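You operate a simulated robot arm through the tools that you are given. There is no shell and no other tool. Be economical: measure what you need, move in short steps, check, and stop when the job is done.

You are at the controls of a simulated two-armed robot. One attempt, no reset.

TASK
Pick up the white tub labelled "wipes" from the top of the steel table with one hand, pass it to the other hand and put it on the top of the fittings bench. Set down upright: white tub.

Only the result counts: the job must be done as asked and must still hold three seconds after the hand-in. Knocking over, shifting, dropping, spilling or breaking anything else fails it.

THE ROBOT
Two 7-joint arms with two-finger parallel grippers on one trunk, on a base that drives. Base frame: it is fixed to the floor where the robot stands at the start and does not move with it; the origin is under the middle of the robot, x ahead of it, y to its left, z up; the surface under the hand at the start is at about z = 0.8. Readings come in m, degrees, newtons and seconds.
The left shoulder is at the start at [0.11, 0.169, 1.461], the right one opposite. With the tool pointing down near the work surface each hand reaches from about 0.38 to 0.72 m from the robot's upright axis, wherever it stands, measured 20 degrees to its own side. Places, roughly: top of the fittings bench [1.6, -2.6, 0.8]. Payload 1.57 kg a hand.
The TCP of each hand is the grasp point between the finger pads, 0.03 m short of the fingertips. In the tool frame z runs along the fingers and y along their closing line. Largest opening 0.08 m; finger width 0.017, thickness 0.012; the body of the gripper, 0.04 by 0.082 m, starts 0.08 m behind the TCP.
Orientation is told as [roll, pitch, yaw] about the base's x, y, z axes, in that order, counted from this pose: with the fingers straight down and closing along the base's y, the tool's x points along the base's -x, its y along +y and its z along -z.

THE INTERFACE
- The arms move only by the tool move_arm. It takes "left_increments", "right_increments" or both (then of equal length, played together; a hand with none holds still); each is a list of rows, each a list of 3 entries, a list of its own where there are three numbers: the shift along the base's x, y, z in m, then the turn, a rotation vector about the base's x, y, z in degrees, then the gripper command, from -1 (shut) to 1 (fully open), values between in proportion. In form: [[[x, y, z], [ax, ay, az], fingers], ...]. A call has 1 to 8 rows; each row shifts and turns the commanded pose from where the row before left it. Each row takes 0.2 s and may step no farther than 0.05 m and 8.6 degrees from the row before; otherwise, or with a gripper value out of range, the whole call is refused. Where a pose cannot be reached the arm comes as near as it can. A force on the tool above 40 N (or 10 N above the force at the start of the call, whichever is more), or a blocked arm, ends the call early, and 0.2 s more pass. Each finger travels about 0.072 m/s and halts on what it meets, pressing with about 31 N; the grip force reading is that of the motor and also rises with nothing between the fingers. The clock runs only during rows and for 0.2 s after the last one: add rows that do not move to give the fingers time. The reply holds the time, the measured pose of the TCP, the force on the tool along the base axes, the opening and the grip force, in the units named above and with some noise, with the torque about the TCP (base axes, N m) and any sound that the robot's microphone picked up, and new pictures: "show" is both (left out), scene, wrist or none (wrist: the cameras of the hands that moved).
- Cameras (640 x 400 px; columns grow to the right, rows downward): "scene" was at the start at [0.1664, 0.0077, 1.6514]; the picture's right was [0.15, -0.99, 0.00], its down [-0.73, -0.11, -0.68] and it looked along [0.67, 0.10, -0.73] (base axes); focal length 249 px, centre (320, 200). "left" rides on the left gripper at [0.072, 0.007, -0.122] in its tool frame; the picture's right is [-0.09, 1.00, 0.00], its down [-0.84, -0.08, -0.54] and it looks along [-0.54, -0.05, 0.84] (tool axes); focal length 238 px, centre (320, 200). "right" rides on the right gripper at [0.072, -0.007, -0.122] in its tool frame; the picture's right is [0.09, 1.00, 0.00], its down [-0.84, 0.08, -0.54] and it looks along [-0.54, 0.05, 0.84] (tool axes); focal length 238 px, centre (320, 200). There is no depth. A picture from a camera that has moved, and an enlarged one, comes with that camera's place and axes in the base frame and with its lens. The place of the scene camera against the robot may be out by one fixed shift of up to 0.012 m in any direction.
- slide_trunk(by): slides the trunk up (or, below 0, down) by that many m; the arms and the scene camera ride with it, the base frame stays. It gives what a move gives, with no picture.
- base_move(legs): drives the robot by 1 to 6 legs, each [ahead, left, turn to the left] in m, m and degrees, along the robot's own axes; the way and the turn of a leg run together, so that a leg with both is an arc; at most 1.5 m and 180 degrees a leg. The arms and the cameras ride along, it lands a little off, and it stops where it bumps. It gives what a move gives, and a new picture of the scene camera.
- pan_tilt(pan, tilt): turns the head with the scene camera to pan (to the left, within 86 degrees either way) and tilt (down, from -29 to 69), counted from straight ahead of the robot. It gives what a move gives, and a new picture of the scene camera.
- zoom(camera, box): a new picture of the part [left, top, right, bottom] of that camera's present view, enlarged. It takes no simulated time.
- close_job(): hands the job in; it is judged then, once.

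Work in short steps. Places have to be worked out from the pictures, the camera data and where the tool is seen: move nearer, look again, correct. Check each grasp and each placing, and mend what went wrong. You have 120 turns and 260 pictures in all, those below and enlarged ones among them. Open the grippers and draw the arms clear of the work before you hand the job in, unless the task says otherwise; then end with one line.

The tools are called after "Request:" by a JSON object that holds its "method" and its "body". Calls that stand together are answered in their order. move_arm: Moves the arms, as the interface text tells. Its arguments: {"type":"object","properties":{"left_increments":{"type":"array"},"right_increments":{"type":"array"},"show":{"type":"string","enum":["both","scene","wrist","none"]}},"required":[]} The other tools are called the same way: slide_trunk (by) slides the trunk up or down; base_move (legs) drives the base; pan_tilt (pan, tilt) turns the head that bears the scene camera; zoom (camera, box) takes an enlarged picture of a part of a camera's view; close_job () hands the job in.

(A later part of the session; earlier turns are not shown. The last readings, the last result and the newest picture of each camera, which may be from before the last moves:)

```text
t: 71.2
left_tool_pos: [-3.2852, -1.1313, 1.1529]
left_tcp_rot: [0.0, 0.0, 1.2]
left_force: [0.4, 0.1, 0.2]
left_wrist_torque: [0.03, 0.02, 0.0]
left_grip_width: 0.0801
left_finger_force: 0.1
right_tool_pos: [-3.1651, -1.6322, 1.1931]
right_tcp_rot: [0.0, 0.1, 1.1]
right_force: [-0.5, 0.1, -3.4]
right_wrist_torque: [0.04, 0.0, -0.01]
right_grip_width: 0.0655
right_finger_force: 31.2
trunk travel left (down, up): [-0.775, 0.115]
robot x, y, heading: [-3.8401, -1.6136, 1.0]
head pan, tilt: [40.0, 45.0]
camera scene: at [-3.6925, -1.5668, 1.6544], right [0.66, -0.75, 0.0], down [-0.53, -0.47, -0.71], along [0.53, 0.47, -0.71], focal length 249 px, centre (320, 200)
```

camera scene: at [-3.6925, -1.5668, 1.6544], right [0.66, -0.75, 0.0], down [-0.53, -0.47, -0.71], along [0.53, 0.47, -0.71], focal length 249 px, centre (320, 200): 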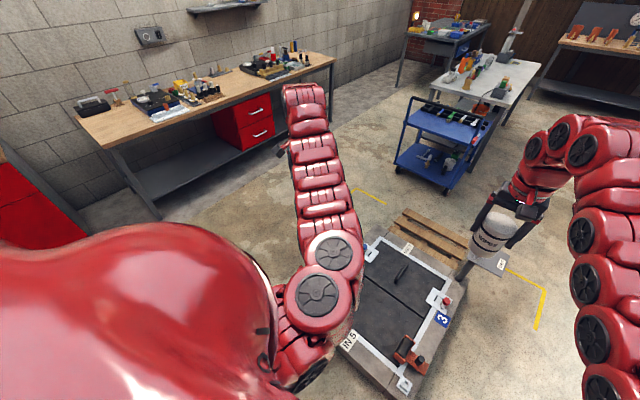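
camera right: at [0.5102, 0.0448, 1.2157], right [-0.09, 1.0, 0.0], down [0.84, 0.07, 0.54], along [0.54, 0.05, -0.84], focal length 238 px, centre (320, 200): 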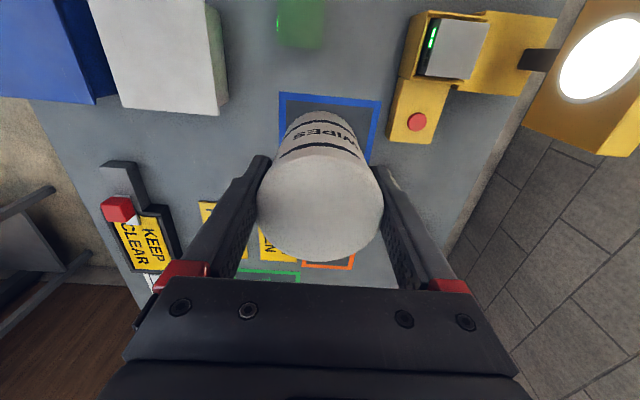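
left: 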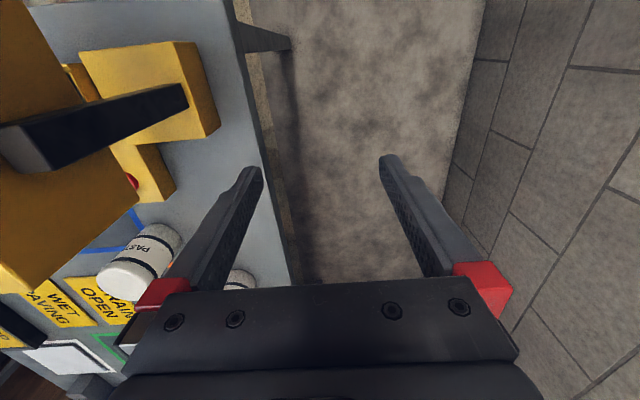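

Now strafe right to y≈−2.45 and go ahead 1.2 m.

Request:
{"method": "base_move", "body": {"legs": [[0, -0.84, -1], [1.2, 0, 0]]}}

Request:
{"method": "pan_tilt", "body": {"pan": 0, "tilt": 35}}

```text
t: 81.1
left_tool_pos: [-2.1314, -1.9882, 1.1537]
left_tcp_rot: [0.0, 0.0, 0.3]
left_force: [0.5, -0.1, 0.6]
left_wrist_torque: [0.02, -0.04, -0.01]
left_grip_width: 0.0801
left_finger_force: 0.1
right_tool_pos: [-2.0197, -2.4891, 1.1953]
right_tcp_rot: [0.0, 0.1, 0.3]
right_force: [0.0, 0.0, -2.6]
right_wrist_torque: [0.0, 0.02, -0.04]
right_grip_width: 0.0654
right_finger_force: 30.9
trunk travel left (down, up): [-0.775, 0.115]
robot x, y, heading: [-2.6949, -2.4697, 0.4]
head pan, tilt: [40.0, 45.0]
camera scene: at [-2.5451, -2.4165, 1.6545], right [0.65, -0.76, 0.0], down [-0.54, -0.46, -0.71], along [0.54, 0.46, -0.71], focal length 249 px, centre (320, 200)
```

scene: 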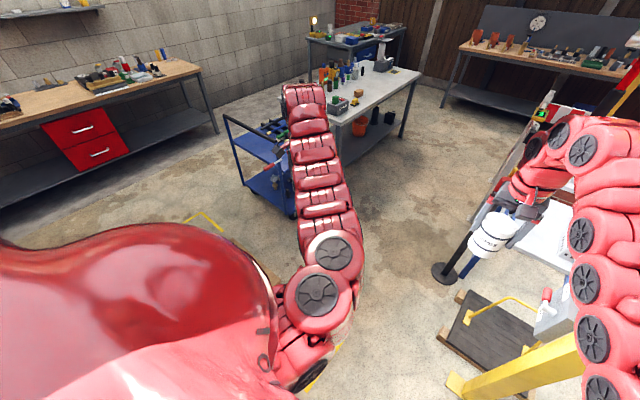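

```text
t: 82.2
left_tool_pos: [-2.1312, -1.9897, 1.1529]
left_tcp_rot: [0.0, 0.0, 0.3]
left_force: [0.4, -0.3, 0.4]
left_wrist_torque: [-0.01, 0.01, -0.02]
left_grip_width: 0.0798
left_finger_force: 0.0
right_tool_pos: [-2.0194, -2.4907, 1.1939]
right_tcp_rot: [0.0, 0.1, 0.3]
right_force: [-0.5, -0.3, -3.1]
right_wrist_torque: [0.03, 0.04, -0.01]
right_grip_width: 0.0655
right_finger_force: 31.4
trunk travel left (down, up): [-0.775, 0.115]
robot x, y, heading: [-2.6905, -2.4702, 0.1]
head pan, tilt: [0.0, 35.0]
camera scene: at [-2.5189, -2.4685, 1.6693], right [0.01, -1.0, 0.0], down [-0.57, 0.0, -0.82], along [0.82, 0.01, -0.57], focal length 249 px, centre (320, 200)
```

scene: 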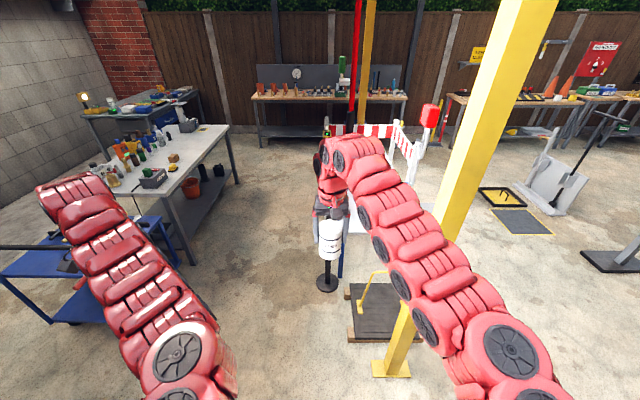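

A black stand with a tall pole stands at (−1.23, −2.51); the free lane passes y≈−1.97. I go diagonally ahead-left to clear sandbox, gantry leg and that pole.

Request:
{"method": "base_move", "body": {"legs": [[0.85, 0.45, 0]]}}

```text
t: 87.2
left_tool_pos: [-1.2706, -1.5582, 1.1536]
left_tcp_rot: [0.0, 0.0, -0.4]
left_force: [0.1, -0.1, 0.5]
left_wrist_torque: [0.01, -0.01, 0.01]
left_grip_width: 0.08
left_finger_force: 0.0
right_tool_pos: [-1.1633, -2.0623, 1.1932]
right_tcp_rot: [-0.1, 0.1, -0.4]
right_force: [-0.3, 0.1, -3.3]
right_wrist_torque: [0.0, 0.01, 0.0]
right_grip_width: 0.065
right_finger_force: 30.9
trunk travel left (down, up): [-0.775, 0.115]
robot x, y, heading: [-1.8388, -2.0277, -0.3]
head pan, tilt: [0.0, 35.0]
camera scene: at [-1.6636, -2.0333, 1.6693], right [-0.01, -1.0, 0.0], down [-0.57, 0.0, -0.82], along [0.82, -0.01, -0.57], focal length 249 px, centre (320, 200)
```

scene: 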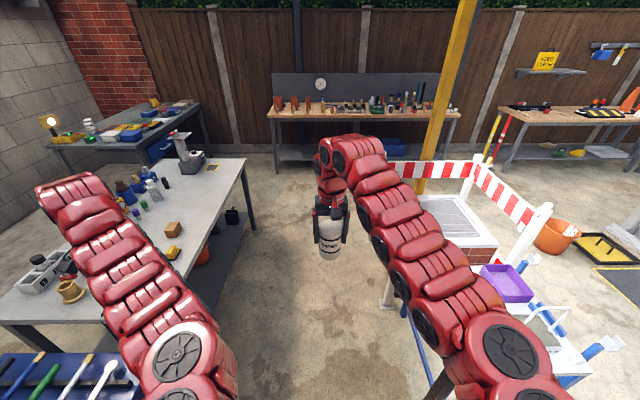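

Lane is about 0.9 m wide centred at y≈−1.97. I continue ahead along it.

Request:
{"method": "base_move", "body": {"legs": [[1.3, 0.06, 0.3]]}}

```text
t: 93.8
left_tool_pos: [0.0534, -1.508, 1.1535]
left_tcp_rot: [0.0, 0.1, -0.5]
left_force: [-1.1, -0.9, -0.2]
left_wrist_torque: [0.01, -0.02, -0.01]
left_grip_width: 0.0798
left_finger_force: 0.0
right_tool_pos: [0.1587, -2.0101, 1.1943]
right_tcp_rot: [0.0, 0.0, -0.5]
right_force: [-0.7, -0.1, -3.7]
right_wrist_torque: [0.05, -0.02, 0.01]
right_grip_width: 0.0652
right_finger_force: 30.4
trunk travel left (down, up): [-0.775, 0.115]
robot x, y, heading: [-0.5158, -1.9782, -0.6]
head pan, tilt: [0.0, 35.0]
camera scene: at [-0.3406, -1.9821, 1.6693], right [-0.01, -1.0, 0.0], down [-0.57, 0.0, -0.82], along [0.82, -0.01, -0.57], focal length 249 px, centre (320, 200)
```

scene: 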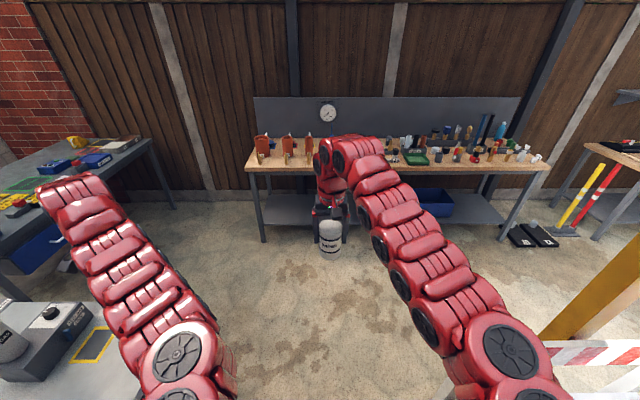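

Past the narrow part. I advance 0.6 m to open floor and look at the bench top for a free spot.

Request:
{"method": "base_move", "body": {"legs": [[0.6, 0, 0.5]]}}

Request:
{"method": "zoom", "body": {"camera": "scene", "box": [200, 80, 620, 260]}}

```text
t: 97.1
left_tool_pos: [0.6339, -1.5075, 1.1535]
left_tcp_rot: [0.0, -0.1, -0.2]
left_force: [1.0, 0.5, -0.8]
left_wrist_torque: [0.02, 0.03, 0.01]
left_grip_width: 0.0802
left_finger_force: 0.1
right_tool_pos: [0.742, -2.0109, 1.1946]
right_tcp_rot: [0.0, 0.0, -0.4]
right_force: [-0.4, 0.3, -3.1]
right_wrist_torque: [-0.01, 0.02, -0.01]
right_grip_width: 0.0649
right_finger_force: 31.3
trunk travel left (down, up): [-0.775, 0.115]
robot x, y, heading: [0.0644, -1.9828, -0.4]
head pan, tilt: [0.0, 35.0]
camera scene: at [0.2432, -1.9846, 1.6693], right [0.0, -1.0, 0.0], down [-0.57, 0.0, -0.82], along [0.82, 0.0, -0.57], focal length 249 px, centre (320, 200)
```

scene: 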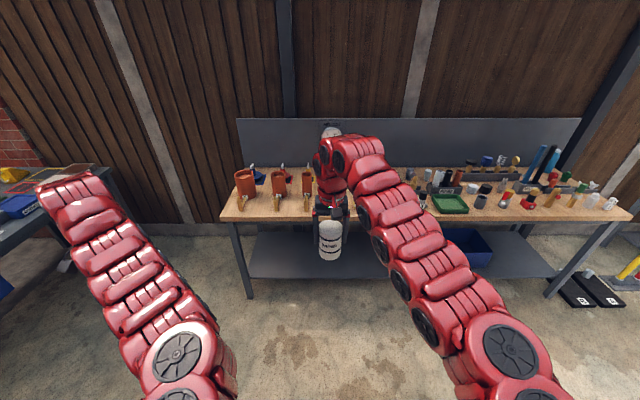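

```text
1.52 times, centred on (410, 170) of scene
camera zoom: at [0.2432, -1.9846, 1.6693], right [0.0, -1.0, 0.0], down [-0.57, 0.0, -0.82], along [0.82, 0.0, -0.57], focal length 380 px, centre (183, 246)
```

zoom: 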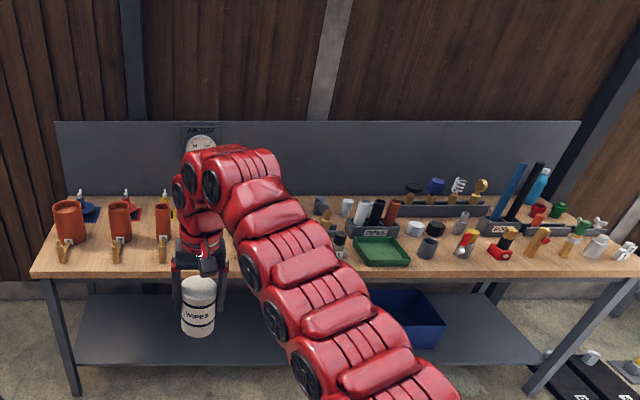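

I'm in open floor in front of the bench; now prepare the handover. The left hand pitches its fingers forward by 60° while the right hand yaws 45°, so that the left can come in from behind-left across the right's finger line.

Request:
{"method": "move_arm", "body": {"left_increments": [[[0, 0, 0], [0, -7.5, 0], 1], [[0, 0, 0], [0, -7.5, 0], 1], [[0, 0, 0], [0, -7.5, 0], 1], [[0, 0, 0], [0, -7.5, 0], 1], [[0, 0, 0], [0, -7.5, 0], 1], [[0, 0, 0], [0, -7.5, 0], 1], [[0, 0, 0], [0, -7.5, 0], 1], [[0, 0, 0], [0, -7.5, 0], 1]], "right_increments": [[[0, 0, 0], [0, 0, 7.5], -1], [[0, 0, 0], [0, 0, 7.5], -1], [[0, 0, 0], [0, 0, 7.5], -1], [[0, 0, 0], [0, 0, 7.5], -1], [[0, 0, 0], [0, 0, 7.5], -1], [[0, 0, 0], [0, 0, 7.5], -1], [[0, 0, 0], [0, 0, 0], -1], [[0, 0, 0], [0, 0, 0], -1]], "show": "scene"}}

```text
t: 98.9
left_tool_pos: [0.6365, -1.5081, 1.154]
left_tcp_rot: [0.0, -3.7, -0.1]
left_force: [0.5, 0.2, -0.3]
left_wrist_torque: [0.03, 0.02, -0.04]
left_grip_width: 0.0801
left_finger_force: 0.0
left hand out of reach, approached as far as the arm can: row 1, 2, 3, 4, 5, 6, 7, 8
right_tool_pos: [0.7427, -2.0111, 1.1932]
right_tcp_rot: [0.0, 0.2, 44.8]
right_force: [0.4, -0.6, -3.8]
right_wrist_torque: [-0.02, 0.04, 0.04]
right_grip_width: 0.0651
right_finger_force: 30.6
trunk travel left (down, up): [-0.775, 0.115]
robot x, y, heading: [0.067, -1.9808, -0.4]
head pan, tilt: [0.0, 35.0]
camera scene: at [0.244, -1.9846, 1.6692], right [0.0, -1.0, 0.0], down [-0.57, 0.0, -0.82], along [0.82, 0.0, -0.57], focal length 249 px, centre (320, 200)
```

scene: 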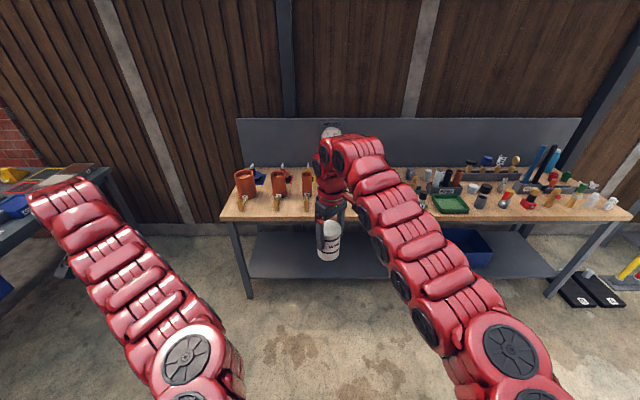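

The left arm is too folded there. I extend it forward and down first, then try the pitch again.

Request:
{"method": "move_arm", "body": {"left_increments": [[[0.03, -0.01, -0.03], [0, 0, 0], 1], [[0.03, -0.01, -0.03], [0, 0, 0], 1], [[0.03, -0.01, -0.03], [0, 0, 0], 1], [[0.02, 0, -0.02], [0, -7.5, 0], 1], [[0, 0, 0], [0, -7.5, 0], 1], [[0, 0, 0], [0, -7.5, 0], 1], [[0, 0, 0], [0, -7.5, 0], 1]], "show": "scene"}}

```text
t: 100.5
left_tool_pos: [0.7656, -1.5252, 1.0352]
left_tcp_rot: [0.0, -33.7, -0.2]
left_force: [0.5, 0.0, -0.4]
left_wrist_torque: [0.02, 0.02, 0.01]
left_grip_width: 0.08
left_finger_force: 0.0
left hand out of reach, approached as far as the arm can: row 7
right_tool_pos: [0.7439, -2.0101, 1.1925]
right_tcp_rot: [0.0, 0.2, 44.6]
right_force: [-0.2, 0.4, -2.2]
right_wrist_torque: [-0.04, -0.01, -0.02]
right_grip_width: 0.0649
right_finger_force: 30.9
trunk travel left (down, up): [-0.775, 0.115]
robot x, y, heading: [0.0662, -1.9769, -0.5]
head pan, tilt: [0.0, 35.0]
camera scene: at [0.2447, -1.9836, 1.6691], right [0.0, -1.0, 0.0], down [-0.57, 0.0, -0.82], along [0.82, 0.0, -0.57], focal length 249 px, centre (320, 200)
```

scene: 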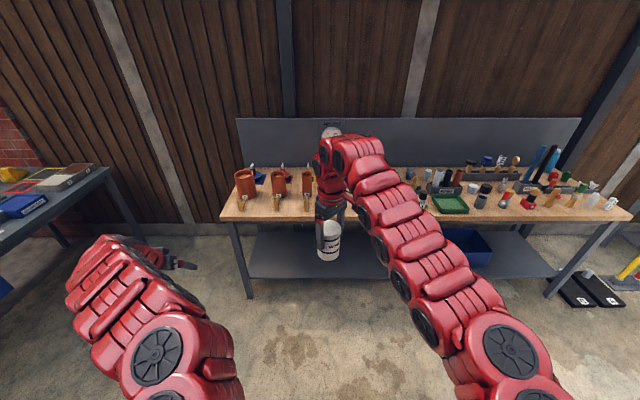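

Extending helps. I continue pitching while pushing further forward.

Request:
{"method": "move_arm", "body": {"left_increments": [[[0.025, -0.01, 0], [0, -6.5, 0], 1], [[0.025, -0.01, 0], [0, -6.5, 0], 1], [[0.02, -0.01, 0], [0, -6.5, 0], 1], [[0.0, -0.01, 0], [0, -6.5, 0], 1], [[0, 0, 0], [0, 0, 0], 1]], "show": "none"}}

```text
t: 101.7
left_tool_pos: [0.8328, -1.5661, 1.0354]
left_tcp_rot: [0.3, -59.7, -0.4]
left_force: [0.6, -0.1, 0.4]
left_wrist_torque: [0.0, -0.02, 0.03]
left_grip_width: 0.0802
left_finger_force: 0.1
right_tool_pos: [0.7431, -2.0106, 1.1943]
right_tcp_rot: [0.0, 0.1, 44.6]
right_force: [0.9, 0.0, -3.3]
right_wrist_torque: [0.01, 0.02, -0.01]
right_grip_width: 0.0648
right_finger_force: 31.0
trunk travel left (down, up): [-0.775, 0.115]
robot x, y, heading: [0.0677, -1.9799, -0.1]
head pan, tilt: [0.0, 35.0]
```

Pitch reached. Now yaw the left hand −45° so that it points forward-right, and bring the tub to about (0.80, −1.98, 1.10).

Request:
{"method": "move_arm", "body": {"left_increments": [[[0, 0, 0], [0, 0, -7.5], 1], [[0, 0, 0], [0, 0, -7.5], 1], [[0, 0, 0], [0, 0, -7.5], 1], [[0, 0, 0], [0, 0, -7.5], 1], [[0, 0, 0], [0, 0, -7.5], 1], [[0, 0, 0], [0, 0, -7.5], 1], [[0, 0, 0], [0, 0, 0], 1]], "right_increments": [[[0.015, 0, -0.02], [0, 0, 0], -1], [[0.015, 0, -0.02], [0, 0, 0], -1], [[0.015, 0, -0.02], [0, 0, 0], -1], [[0.012, 0, -0.02], [0, 0, 0], -1], [[0, 0, -0.014], [0, 0, 0], -1], [[0, 0, 0], [0, 0, 0], -1], [[0, 0, 0], [0, 0, 0], -1]]}}

```text
t: 103.3
left_tool_pos: [0.7842, -1.6005, 1.0371]
left_tcp_rot: [0.1, -59.8, -45.2]
left_force: [-0.8, 0.4, 0.3]
left_wrist_torque: [-0.04, 0.02, 0.0]
left_grip_width: 0.0801
left_finger_force: 0.0
left hand out of reach, approached as far as the arm can: row 5, 6
right_tool_pos: [0.7776, -2.0139, 1.1225]
right_tcp_rot: [0.0, 0.2, 44.7]
right_force: [-0.1, -0.7, -2.4]
right_wrist_torque: [0.0, 0.01, -0.02]
right_grip_width: 0.0651
right_finger_force: 31.1
right hand out of reach, approached as far as the arm can: row 3, 4
trunk travel left (down, up): [-0.775, 0.115]
robot x, y, heading: [0.0669, -1.9783, -0.0]
head pan, tilt: [0.0, 35.0]
camera scene: at [0.243, -1.983, 1.6693], right [0.0, -1.0, 0.0], down [-0.57, 0.0, -0.82], along [0.82, 0.0, -0.57], focal length 249 px, centre (320, 200)
camera right: at [0.7323, -2.0694, 1.2452], right [-0.77, 0.64, 0.0], down [0.54, 0.65, 0.54], along [0.35, 0.41, -0.84], focal length 238 px, centre (320, 200)
camera left: at [0.689, -1.4953, 1.0377], right [0.74, 0.67, 0.08], down [-0.09, -0.02, 1.0], along [0.67, -0.74, 0.04], focal length 238 px, centre (320, 200)
```

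scene: 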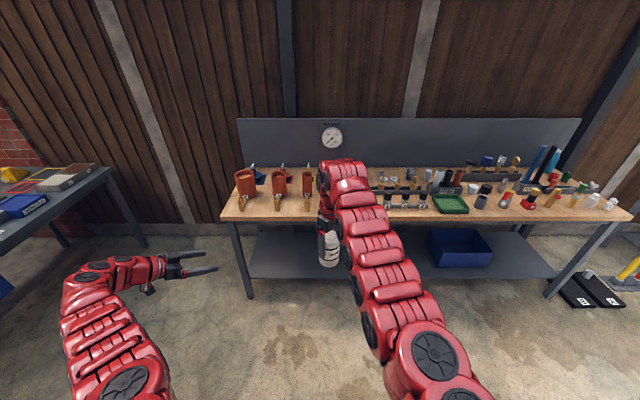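
right: 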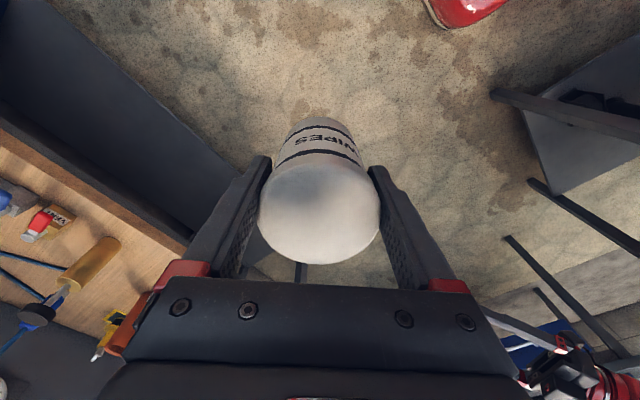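
left: 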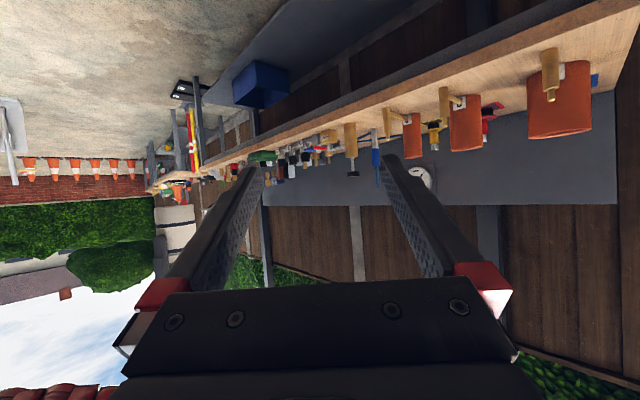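

Both hands are close to extents. I bring the tub nearer to centre (0.758, −1.934, 1.082) and the left hand to a pre-grasp point 0.13 m behind it.

Request:
{"method": "move_arm", "body": {"right_increments": [[[-0.01, 0.03, -0.01], [0, 0, 0], -1], [[-0.005, 0.03, -0.015], [0, 0, 0], -1], [[-0.005, 0.02, -0.015], [0, 0, 0], -1], [[0, 0, 0], [0, 0, 0], -1], [[0, 0, 0], [0, 0, 0], -1], [[0, 0, 0], [0, 0, 0], -1], [[0, 0, 0], [0, 0, 0], -1], [[0, 0, 0], [0, 0, 0], -1]], "left_increments": [[[-0.025, -0.02, 0], [0, 0, 0], 1], [[-0.025, -0.04, 0], [0, 0, 0], 1], [[-0.025, -0.04, 0], [0, 0, 0], 1], [[-0.025, -0.04, 0.01], [0, 0, 0], 1], [[-0.024, -0.04, 0], [0, 0, 0], 1], [[0, -0.04, 0], [0, 0, 0], 1], [[0, 0, 0], [0, 0, 0], 1], [[0, 0, 0], [0, 0, 0], 1]]}}

```text
t: 105.1
left_tool_pos: [0.6578, -1.8229, 1.0462]
left_tcp_rot: [0.2, -59.8, -45.2]
left_force: [0.6, 0.0, -0.5]
left_wrist_torque: [0.01, -0.01, 0.02]
left_grip_width: 0.08
left_finger_force: 0.1
right_tool_pos: [0.758, -1.9349, 1.0838]
right_tcp_rot: [0.1, 0.1, 44.6]
right_force: [-0.1, 1.1, -3.6]
right_wrist_torque: [-0.08, 0.01, -0.03]
right_grip_width: 0.0648
right_finger_force: 31.1
trunk travel left (down, up): [-0.775, 0.115]
robot x, y, heading: [0.0687, -1.9811, -0.3]
head pan, tilt: [0.0, 35.0]
camera scene: at [0.2437, -1.9841, 1.6692], right [0.0, -1.0, 0.0], down [-0.57, 0.0, -0.82], along [0.82, 0.0, -0.57], focal length 249 px, centre (320, 200)
camera right: at [0.7117, -1.9905, 1.2061], right [-0.77, 0.64, 0.0], down [0.54, 0.64, 0.54], along [0.35, 0.41, -0.84], focal length 238 px, centre (320, 200)
camera left: at [0.5635, -1.7172, 1.0462], right [0.74, 0.67, 0.08], down [-0.09, -0.02, 1.0], along [0.67, -0.74, 0.04], focal length 238 px, centre (320, 200)
```

scene: 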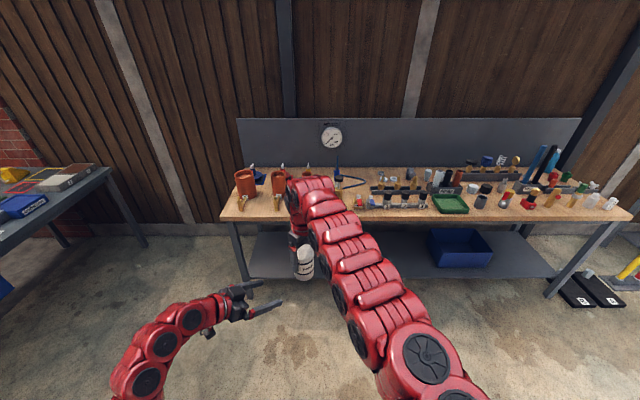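
right: 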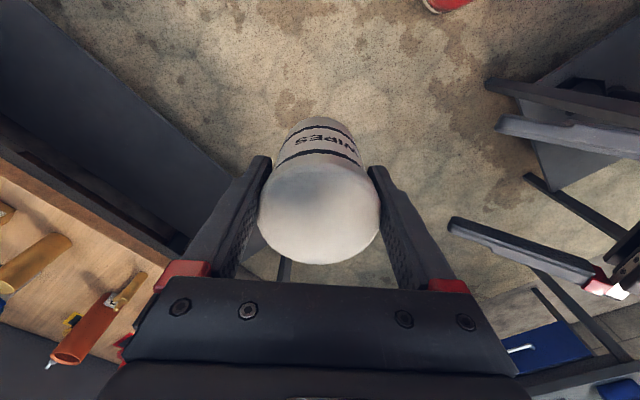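
left: 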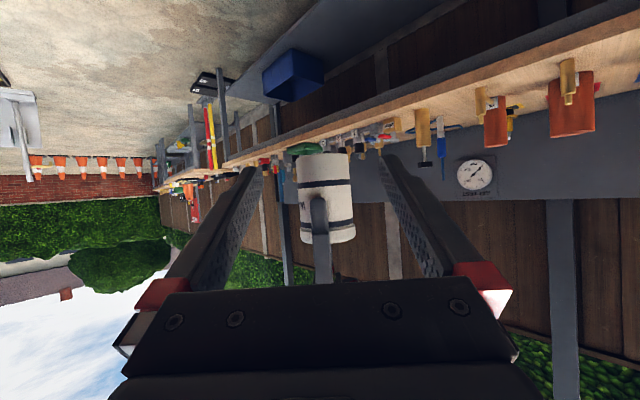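

The left view shows the tub nearly centred between its fingers. I advance half way along the finger direction and re-check alignment.

Request:
{"method": "move_arm", "body": {"left_increments": [[[0.025, -0.025, 0], [0, 0, 0], 1], [[0.025, -0.025, 0], [0, 0, 0], 1], [[0, 0, 0], [0, 0, 0], 1]], "show": "none"}}

Request:
{"method": "zoom", "body": {"camera": "left", "box": [200, 100, 440, 300]}}

Request:
{"method": "zoom", "body": {"camera": "right", "box": [200, 80, 520, 300]}}

```text
t: 105.9
left_tool_pos: [0.7095, -1.8704, 1.0479]
left_tcp_rot: [0.2, -59.7, -45.4]
left_force: [-0.2, -0.4, 0.2]
left_wrist_torque: [0.0, -0.03, 0.0]
left_grip_width: 0.0802
left_finger_force: 0.1
right_tool_pos: [0.7581, -1.9345, 1.0838]
right_tcp_rot: [0.1, 0.1, 44.7]
right_force: [-0.1, 0.3, -2.9]
right_wrist_torque: [0.01, 0.02, 0.01]
right_grip_width: 0.0649
right_finger_force: 30.6
trunk travel left (down, up): [-0.775, 0.115]
robot x, y, heading: [0.0682, -1.9809, -0.2]
head pan, tilt: [0.0, 35.0]
```

```text
2.00 times, centred on (320, 200) of left
camera zoom: at [0.6153, -1.7658, 1.0477], right [0.74, 0.67, 0.08], down [-0.09, -0.02, 1.0], along [0.67, -0.74, 0.04], focal length 477 px, centre (320, 200)
```

zoom: 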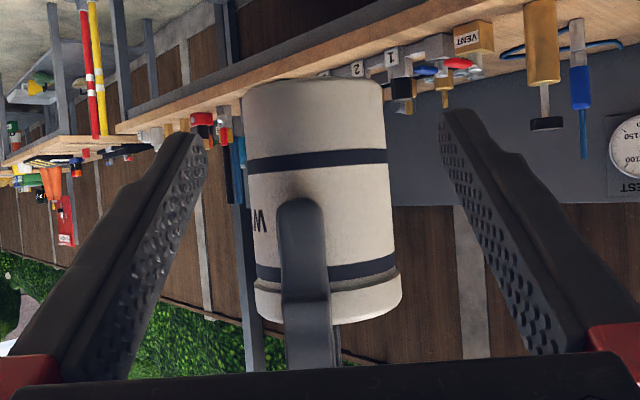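

```text
1.82 times, centred on (360, 190) of right
camera zoom: at [0.7112, -1.9904, 1.2063], right [-0.77, 0.64, 0.0], down [0.54, 0.65, 0.54], along [0.35, 0.41, -0.84], focal length 433 px, centre (247, 218)
```

zoom: 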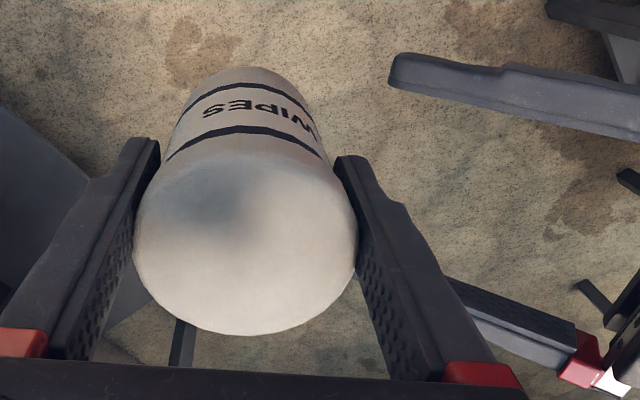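

Nearly aligned; a 3–4 mm sideways correction is needed. I advance the remaining 72 mm with that correction, still open.

Request:
{"method": "move_arm", "body": {"left_increments": [[[0.012, -0.018, 0], [0, 0, 0], 1], [[0.018, -0.018, 0], [0, 0, 0], 1], [[0.018, -0.018, 0], [0, 0, 0], 1], [[0, 0, 0], [0, 0, 0], 1]]}}

Request:
{"method": "zoom", "body": {"camera": "left", "box": [200, 100, 440, 300]}}

Request:
{"method": "zoom", "body": {"camera": "right", "box": [200, 80, 520, 300]}}

```text
t: 106.9
left_tool_pos: [0.7588, -1.9245, 1.0469]
left_tcp_rot: [0.2, -59.8, -45.2]
left_force: [-0.5, -0.3, 0.5]
left_wrist_torque: [0.02, 0.0, 0.0]
left_grip_width: 0.0799
left_finger_force: 0.2
right_tool_pos: [0.7581, -1.934, 1.0847]
right_tcp_rot: [0.0, 0.0, 44.7]
right_force: [-0.6, -1.0, -3.2]
right_wrist_torque: [0.03, 0.04, 0.01]
right_grip_width: 0.0651
right_finger_force: 31.2
trunk travel left (down, up): [-0.775, 0.115]
robot x, y, heading: [0.068, -1.9781, -0.1]
head pan, tilt: [0.0, 35.0]
camera scene: at [0.2434, -1.9841, 1.6693], right [0.0, -1.0, 0.0], down [-0.57, 0.0, -0.82], along [0.82, 0.0, -0.57], focal length 249 px, centre (320, 200)
camera left: at [0.6644, -1.8201, 1.0467], right [0.74, 0.67, 0.08], down [-0.09, -0.02, 1.0], along [0.67, -0.74, 0.04], focal length 238 px, centre (320, 200)
```

scene: 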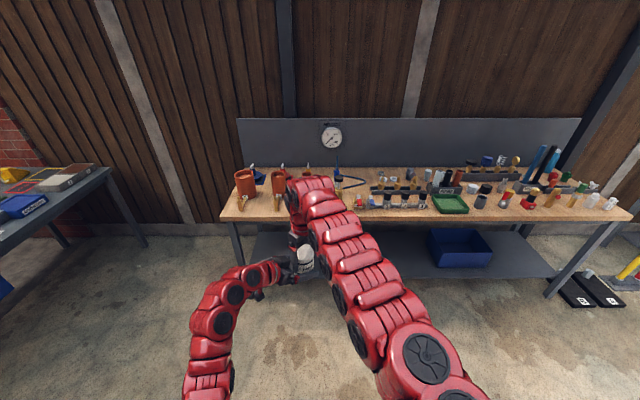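
left: 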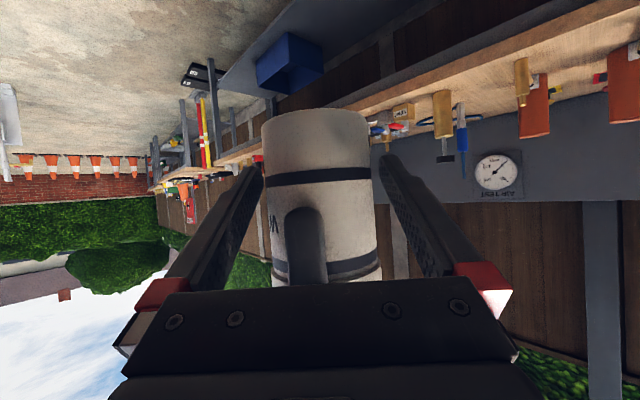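

```text
2.00 times, centred on (320, 200) of left
camera zoom: at [0.6644, -1.8201, 1.0467], right [0.74, 0.67, 0.08], down [-0.09, -0.02, 1.0], along [0.67, -0.74, 0.04], focal length 477 px, centre (320, 200)
```

zoom: 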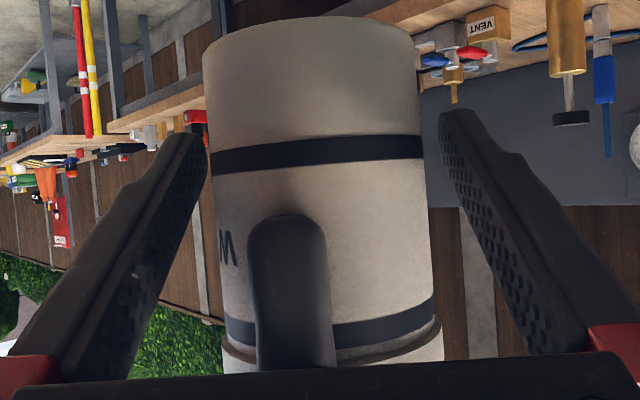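

```text
1.82 times, centred on (360, 190) of right
camera zoom: at [0.7114, -1.9907, 1.2062], right [-0.77, 0.64, 0.0], down [0.54, 0.64, 0.54], along [0.35, 0.41, -0.84], focal length 433 px, centre (247, 218)
```

zoom: 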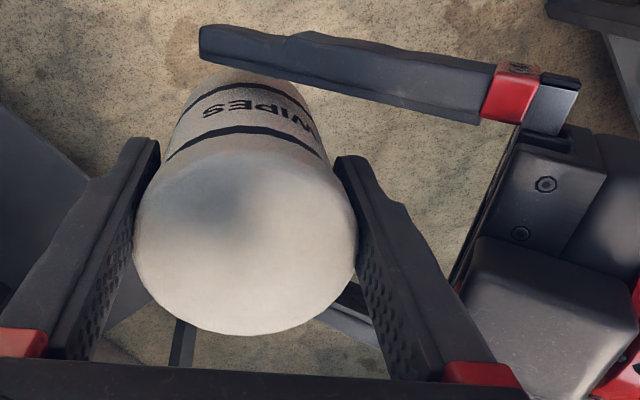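

The tub sits between the left fingers, ~3 mm off centre. I correct that and close the left gripper while the right holds.

Request:
{"method": "move_arm", "body": {"left_increments": [[[-0.002, -0.002, 0], [0, 0, 0], 1], [[0, 0, 0], [0, 0, 0], 1], [[0, 0, 0], [0, 0, 0], -0.2], [[0, 0, 0], [0, 0, 0], -1], [[0, 0, 0], [0, 0, 0], -1], [[0, 0, 0], [0, 0, 0], -1]], "show": "wrist"}}

```text
t: 108.3
left_tool_pos: [0.7559, -1.9262, 1.0462]
left_tcp_rot: [0.2, -59.6, -45.2]
left_force: [24.8, 11.3, -6.2]
left_wrist_torque: [-0.54, 0.64, -0.24]
left_grip_width: 0.0647
left_finger_force: 30.8
right_tool_pos: [0.757, -1.9347, 1.0836]
right_tcp_rot: [0.1, 0.3, 44.7]
right_force: [-24.9, -10.4, 6.4]
right_wrist_torque: [0.19, 0.25, 0.42]
right_grip_width: 0.0649
right_finger_force: 31.7
trunk travel left (down, up): [-0.775, 0.115]
robot x, y, heading: [0.0668, -1.9779, -0.1]
head pan, tilt: [0.0, 35.0]
camera left: at [0.6621, -1.8211, 1.0457], right [0.74, 0.67, 0.08], down [-0.09, -0.02, 1.0], along [0.67, -0.74, 0.04], focal length 238 px, centre (320, 200)
```

left: 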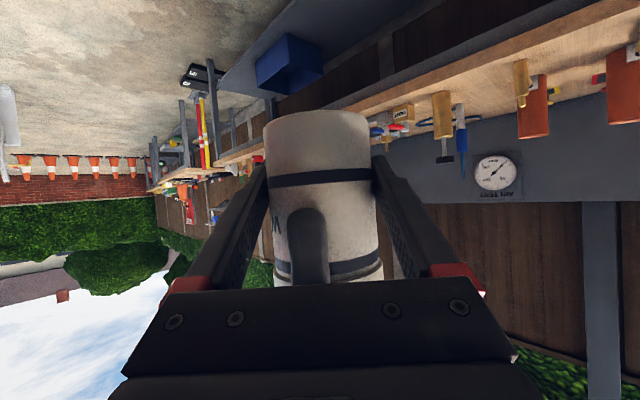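

Both hands now grip, with ~27 N of internal strain. I relieve it by shifting the left hand 2 mm in the direction of its reaction force.

Request:
{"method": "move_arm", "body": {"left_increments": [[[0.002, 0.001, 0], [0, 0, 0], -1], [[0, 0, 0], [0, 0, 0], -1]], "show": "none"}}

```text
t: 108.9
left_tool_pos: [0.7576, -1.9261, 1.0478]
left_tcp_rot: [0.2, -59.7, -45.2]
left_force: [17.6, 11.0, -6.5]
left_wrist_torque: [-0.54, 0.52, -0.06]
left_grip_width: 0.0645
left_finger_force: 30.9
right_tool_pos: [0.7574, -1.935, 1.0843]
right_tcp_rot: [0.0, 0.1, 44.7]
right_force: [-17.1, -10.5, 6.3]
right_wrist_torque: [0.23, 0.11, 0.19]
right_grip_width: 0.0652
right_finger_force: 30.9
trunk travel left (down, up): [-0.775, 0.115]
robot x, y, heading: [0.0663, -1.9792, -0.2]
head pan, tilt: [0.0, 35.0]
```

That helped by 7 N; I continue relieving.

Request:
{"method": "move_arm", "body": {"left_increments": [[[0.0025, 0.0015, -0.001], [0, 0, 0], -1], [[0.002, 0.0015, -0.001], [0, 0, 0], -1], [[0, 0, 0], [0, 0, 0], -1]], "show": "none"}}

```text
t: 109.7
left_tool_pos: [0.7612, -1.9243, 1.0465]
left_tcp_rot: [0.0, -59.9, -45.4]
left_force: [-33.6, 0.9, 14.4]
left_wrist_torque: [0.46, 0.11, -0.81]
left_grip_width: 0.0652
left_finger_force: 30.9
right_tool_pos: [0.7596, -1.9353, 1.0839]
right_tcp_rot: [-0.2, -0.2, 44.6]
right_force: [33.7, -1.7, -16.8]
right_wrist_torque: [-0.62, -1.42, 0.43]
right_grip_width: 0.0654
right_finger_force: 30.7
trunk travel left (down, up): [-0.775, 0.115]
robot x, y, heading: [0.0684, -1.9802, 0.1]
head pan, tilt: [0.0, 35.0]
```

Overshot; I step back about 60% of it.

Request:
{"method": "move_arm", "body": {"left_increments": [[[-0.0025, -0.0005, 0.001], [0, 0, 0], -1], [[0, 0, 0], [0, 0, 0], -1]], "show": "none"}}

```text
t: 110.3
left_tool_pos: [0.7588, -1.9236, 1.0458]
left_tcp_rot: [0.2, -59.8, -45.2]
left_force: [-20.4, -1.2, 4.9]
left_wrist_torque: [0.07, 0.04, -0.47]
left_grip_width: 0.0645
left_finger_force: 30.7
right_tool_pos: [0.7581, -1.9343, 1.0836]
right_tcp_rot: [0.0, 0.0, 44.9]
right_force: [19.0, -0.9, -8.3]
right_wrist_torque: [-0.2, -0.76, 0.27]
right_grip_width: 0.0648
right_finger_force: 31.4
trunk travel left (down, up): [-0.775, 0.115]
robot x, y, heading: [0.0686, -1.9801, -0.2]
head pan, tilt: [0.0, 35.0]
```

Still −20 N in x; another 2 mm step back.

Request:
{"method": "move_arm", "body": {"left_increments": [[[-0.0025, 0, 0.0005], [0, 0, 0], -1], [[0, 0, 0], [0, 0, 0], -1]], "show": "none"}}

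```text
t: 110.9
left_tool_pos: [0.7567, -1.9228, 1.0444]
left_tcp_rot: [0.2, -59.5, -45.1]
left_force: [18.6, -0.7, -16.3]
left_wrist_torque: [0.03, 0.48, -0.1]
left_grip_width: 0.0649
left_finger_force: 30.8
right_tool_pos: [0.7553, -1.9329, 1.0842]
right_tcp_rot: [0.1, 0.3, 44.9]
right_force: [-18.0, 1.7, 15.6]
right_wrist_torque: [0.17, 0.27, 0.3]
right_grip_width: 0.0647
right_finger_force: 31.2
trunk travel left (down, up): [-0.775, 0.115]
robot x, y, heading: [0.069, -1.9794, -0.1]
head pan, tilt: [0.0, 35.0]
```

Strain is small enough. I half-correct and release the right gripper while the left holds firmly.

Request:
{"method": "move_arm", "body": {"left_increments": [[[0.001, 0, -0.001], [0, 0, 0], -1], [[0, 0, 0], [0, 0, 0], -1], [[0, 0, 0], [0, 0, 0], -1], [[0, 0, 0], [0, 0, 0], -1]], "right_increments": [[[0, 0, 0], [0, 0, 0], -1], [[0, 0, 0], [0, 0, 0], 1], [[0, 0, 0], [0, 0, 0], 1], [[0, 0, 0], [0, 0, 0], 1]], "show": "wrist"}}

```text
t: 111.9
left_tool_pos: [0.7581, -1.9243, 1.0465]
left_tcp_rot: [0.2, -59.9, -45.2]
left_force: [0.2, -0.5, -2.1]
left_wrist_torque: [-0.04, 0.04, -0.02]
left_grip_width: 0.0644
left_finger_force: 30.8
right_tool_pos: [0.7581, -1.9368, 1.0829]
right_tcp_rot: [0.0, 0.2, 44.7]
right_force: [-0.1, 0.3, -0.4]
right_wrist_torque: [-0.01, -0.01, -0.03]
right_grip_width: 0.0801
right_finger_force: 0.0
trunk travel left (down, up): [-0.775, 0.115]
robot x, y, heading: [0.0655, -1.9798, -0.3]
head pan, tilt: [0.0, 35.0]
camera right: at [0.7118, -1.9912, 1.206], right [-0.77, 0.64, 0.0], down [0.54, 0.64, 0.54], along [0.35, 0.41, -0.84], focal length 238 px, centre (320, 200)
camera left: at [0.6639, -1.8185, 1.0463], right [0.74, 0.67, 0.08], down [-0.09, -0.02, 1.0], along [0.67, -0.74, 0.04], focal length 238 px, centre (320, 200)
```

right: 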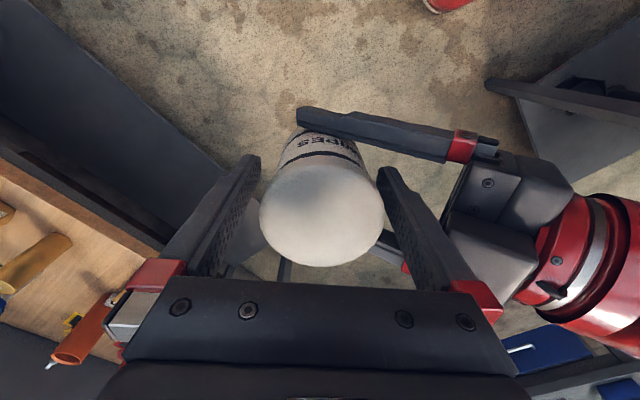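
left: 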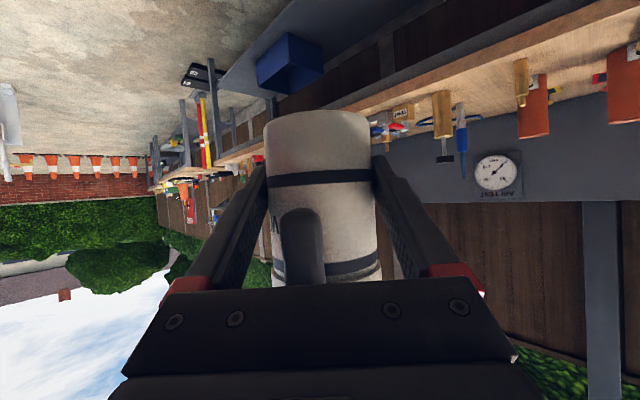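

The left hand holds the tub; the right is open. I lift the right hand straight up.

Request:
{"method": "move_arm", "body": {"right_increments": [[[0, 0, 0.02], [0, 0, 0], 1], [[0, 0, 0.03], [0, 0, 0], 1], [[0, 0, 0.03], [0, 0, 0], 1], [[0, 0, 0.03], [0, 0, 0], 1], [[0, -0.03, 0.01], [0, 0, 0], 1], [[0, -0.04, 0], [0, 0, 0], 1], [[0, -0.04, 0], [0, 0, 0], 1], [[0, -0.04, 0], [0, 0, 0], 1]]}}

```text
t: 113.7
left_tool_pos: [0.7582, -1.925, 1.0465]
left_tcp_rot: [0.3, -59.7, -45.2]
left_force: [-0.2, -0.4, -2.8]
left_wrist_torque: [0.0, 0.03, 0.01]
left_grip_width: 0.0647
left_finger_force: 30.6
right_tool_pos: [0.7479, -2.0816, 1.1877]
right_tcp_rot: [0.0, 0.1, 44.7]
right_force: [0.7, -0.2, 0.6]
right_wrist_torque: [0.03, 0.0, -0.01]
right_grip_width: 0.08
right_finger_force: 0.1
right hand out of reach, approached as far as the arm can: row 2, 4
trunk travel left (down, up): [-0.775, 0.115]
robot x, y, heading: [0.0703, -1.9778, -0.1]
head pan, tilt: [0.0, 35.0]
camera scene: at [0.2442, -1.9865, 1.6692], right [0.0, -1.0, 0.0], down [-0.57, 0.0, -0.82], along [0.82, 0.0, -0.57], focal length 249 px, centre (320, 200)
camera right: at [0.7005, -2.1378, 1.31], right [-0.77, 0.64, 0.0], down [0.54, 0.64, 0.54], along [0.35, 0.41, -0.84], focal length 238 px, centre (320, 200)
```

scene: 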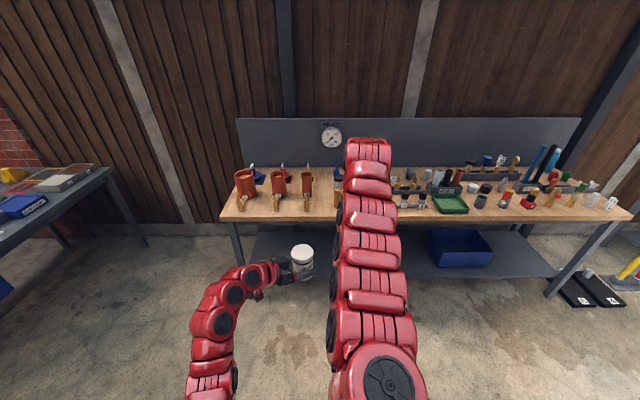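
right: 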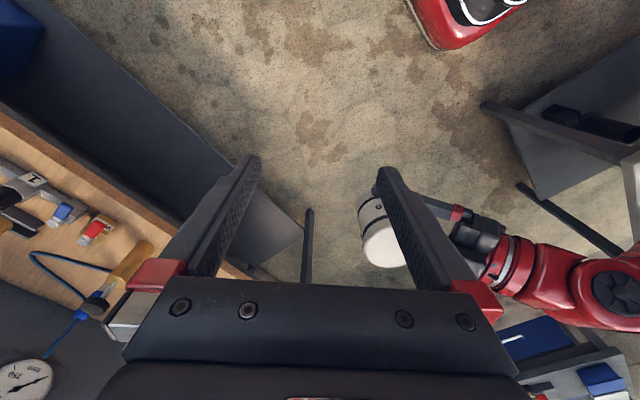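

Handover is complete. I move the right hand further to the right side so that it clears the view and the workspace, then zoom on the bench.

Request:
{"method": "move_arm", "body": {"right_increments": [[[-0.01, -0.045, 0.0], [0, 0, -7.5], 1], [[-0.01, -0.045, 0], [0, 0, -7.5], 1], [[-0.01, -0.045, 0], [0, 0, -7.5], 1], [[-0.01, -0.045, 0], [0, 0, -7.5], 1], [[-0.01, -0.045, 0], [0, 0, -7.5], 1], [[-0.01, -0.045, 0], [0, 0, -7.5], 1], [[-0.02, -0.03, 0], [0, 0, 0], 1]], "show": "scene"}}

Request:
{"method": "zoom", "body": {"camera": "scene", "box": [210, 120, 470, 260]}}

```text
t: 115.3
left_tool_pos: [0.7579, -1.9243, 1.0463]
left_tcp_rot: [0.4, -59.7, -45.4]
left_force: [-0.4, -0.2, -2.2]
left_wrist_torque: [0.01, -0.01, 0.02]
left_grip_width: 0.0646
left_finger_force: 31.1
right_tool_pos: [0.6656, -2.3844, 1.1904]
right_tcp_rot: [-0.1, 0.1, -0.4]
right_force: [0.7, -0.7, -0.5]
right_wrist_torque: [0.0, -0.02, -0.02]
right_grip_width: 0.0798
right_finger_force: 0.0
trunk travel left (down, up): [-0.775, 0.115]
robot x, y, heading: [0.0686, -1.9821, -0.2]
head pan, tilt: [0.0, 35.0]
camera scene: at [0.2429, -1.9854, 1.6693], right [0.0, -1.0, 0.0], down [-0.57, 0.0, -0.82], along [0.82, 0.0, -0.57], focal length 249 px, centre (320, 200)
```

scene: 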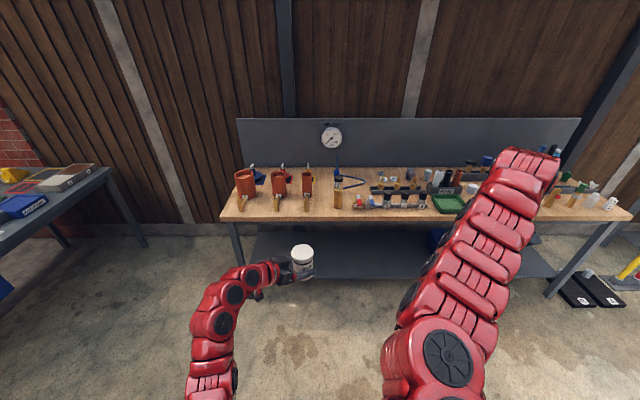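

```text
2.46 times, centred on (340, 190) of scene
camera zoom: at [0.2429, -1.9854, 1.6693], right [0.0, -1.0, 0.0], down [-0.57, 0.0, -0.82], along [0.82, 0.0, -0.57], focal length 614 px, centre (271, 225)
```

zoom: 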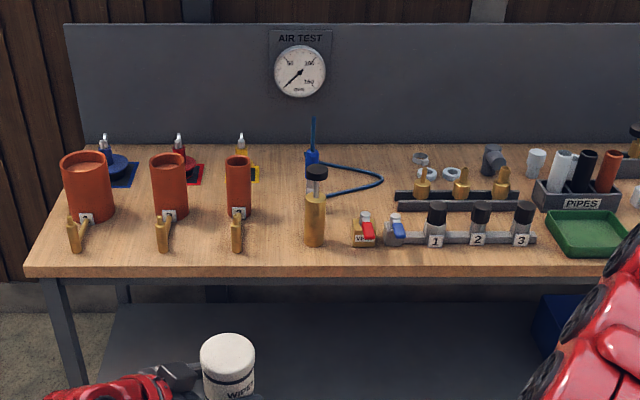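

The gap between the third orange pot's valve (y≈−1.91) and the brass cylinder (y≈−2.08) is free: target tub at about (1.38, −1.995). A straight-on approach along +x is best, so I yaw the left hand back by +45°, shifting it slightly left.

Request:
{"method": "move_arm", "body": {"left_increments": [[[0.005, 0.025, 0], [0, 0, 7.5], -1], [[0.005, 0.025, 0], [0, 0, 7.5], -1], [[0.005, 0.025, 0], [0, 0, 7.5], -1], [[0.005, 0.025, 0], [0, 0, 7.5], -1], [[0.005, 0.025, 0], [0, 0, 7.5], -1], [[0.005, 0.025, 0], [0, 0, 7.8], -1], [[0, 0, 0], [0, 0, 0], -1]]}}

```text
t: 116.9
left_tool_pos: [0.7892, -1.7736, 1.0464]
left_tcp_rot: [0.2, -59.8, 0.1]
left_force: [0.0, 0.0, -3.6]
left_wrist_torque: [0.03, 0.01, 0.03]
left_grip_width: 0.0646
left_finger_force: 30.7
right_tool_pos: [0.6672, -2.3819, 1.1905]
right_tcp_rot: [0.1, 0.1, -0.2]
right_force: [0.8, -0.4, 0.7]
right_wrist_torque: [0.01, 0.05, 0.0]
right_grip_width: 0.0799
right_finger_force: 0.2
trunk travel left (down, up): [-0.775, 0.115]
robot x, y, heading: [0.0636, -1.9799, -0.6]
head pan, tilt: [0.0, 35.0]
camera scene: at [0.2436, -1.9845, 1.6693], right [0.0, -1.0, 0.0], down [-0.57, 0.0, -0.82], along [0.82, 0.0, -0.57], focal length 249 px, centre (320, 200)
camera left: at [0.6487, -1.7683, 1.0449], right [0.04, 1.0, 0.08], down [-0.05, -0.08, 1.0], along [1.0, -0.05, 0.04], focal length 238 px, centre (320, 200)
```

scene: 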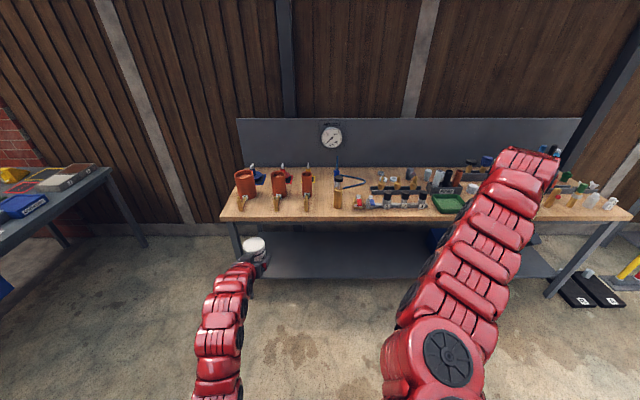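
left: 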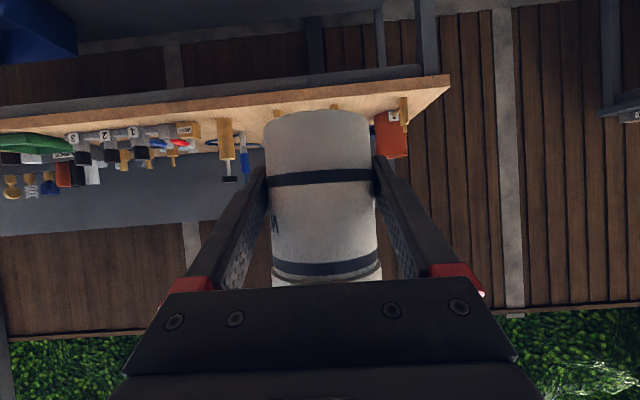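

The tub is firmly held and upright. I drive so that the tub is in front of the gap, still off the bench.

Request:
{"method": "base_move", "body": {"legs": [[0.38, -0.22, 0.4]]}}

Request:
{"method": "zoom", "body": {"camera": "scene", "box": [120, 100, 440, 300]}}

Request:
{"method": "zoom", "body": {"camera": "left", "box": [100, 50, 540, 300]}}

```text
t: 119.6
left_tool_pos: [1.1654, -1.9919, 1.0453]
left_tcp_rot: [0.2, -59.9, 0.2]
left_force: [0.4, 0.1, -3.0]
left_wrist_torque: [0.01, 0.03, 0.03]
left_grip_width: 0.0646
left_finger_force: 31.0
right_tool_pos: [1.0456, -2.5992, 1.1911]
right_tcp_rot: [0.1, 0.1, -0.2]
right_force: [-0.6, 0.7, 0.3]
right_wrist_torque: [0.01, 0.0, -0.03]
right_grip_width: 0.0802
right_finger_force: 0.1
trunk travel left (down, up): [-0.775, 0.115]
robot x, y, heading: [0.445, -2.1977, -0.1]
head pan, tilt: [0.0, 35.0]
camera scene: at [0.621, -2.2029, 1.6693], right [0.0, -1.0, 0.0], down [-0.57, 0.0, -0.82], along [0.82, 0.0, -0.57], focal length 249 px, centre (320, 200)
```

scene: 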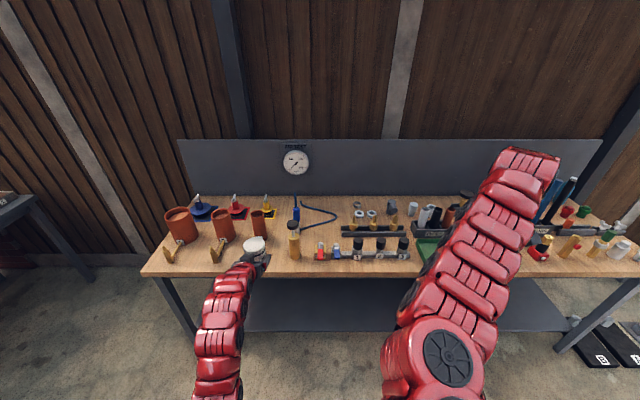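

```text
2.00 times, centred on (280, 200) of scene
camera zoom: at [0.621, -2.2029, 1.6693], right [0.0, -1.0, 0.0], down [-0.57, 0.0, -0.82], along [0.82, 0.0, -0.57], focal length 498 px, centre (400, 200)
```

zoom: 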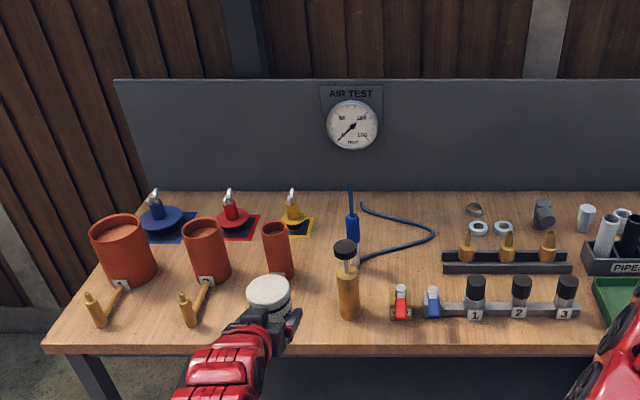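

```text
1.45 times, centred on (320, 175) of left
camera zoom: at [1.0255, -1.9857, 1.0449], right [0.04, 1.0, 0.08], down [-0.05, -0.08, 1.0], along [1.0, -0.04, 0.04], focal length 347 px, centre (320, 236)
```

zoom: 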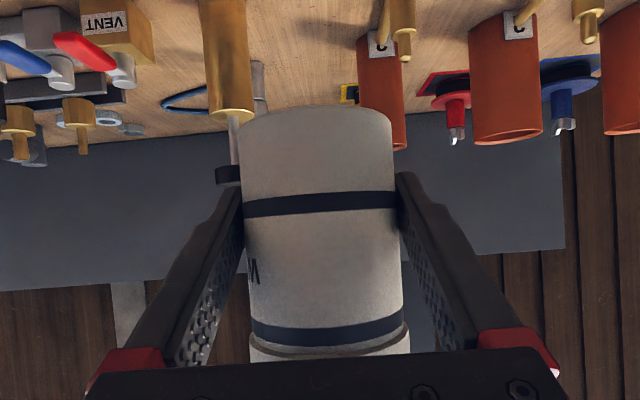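

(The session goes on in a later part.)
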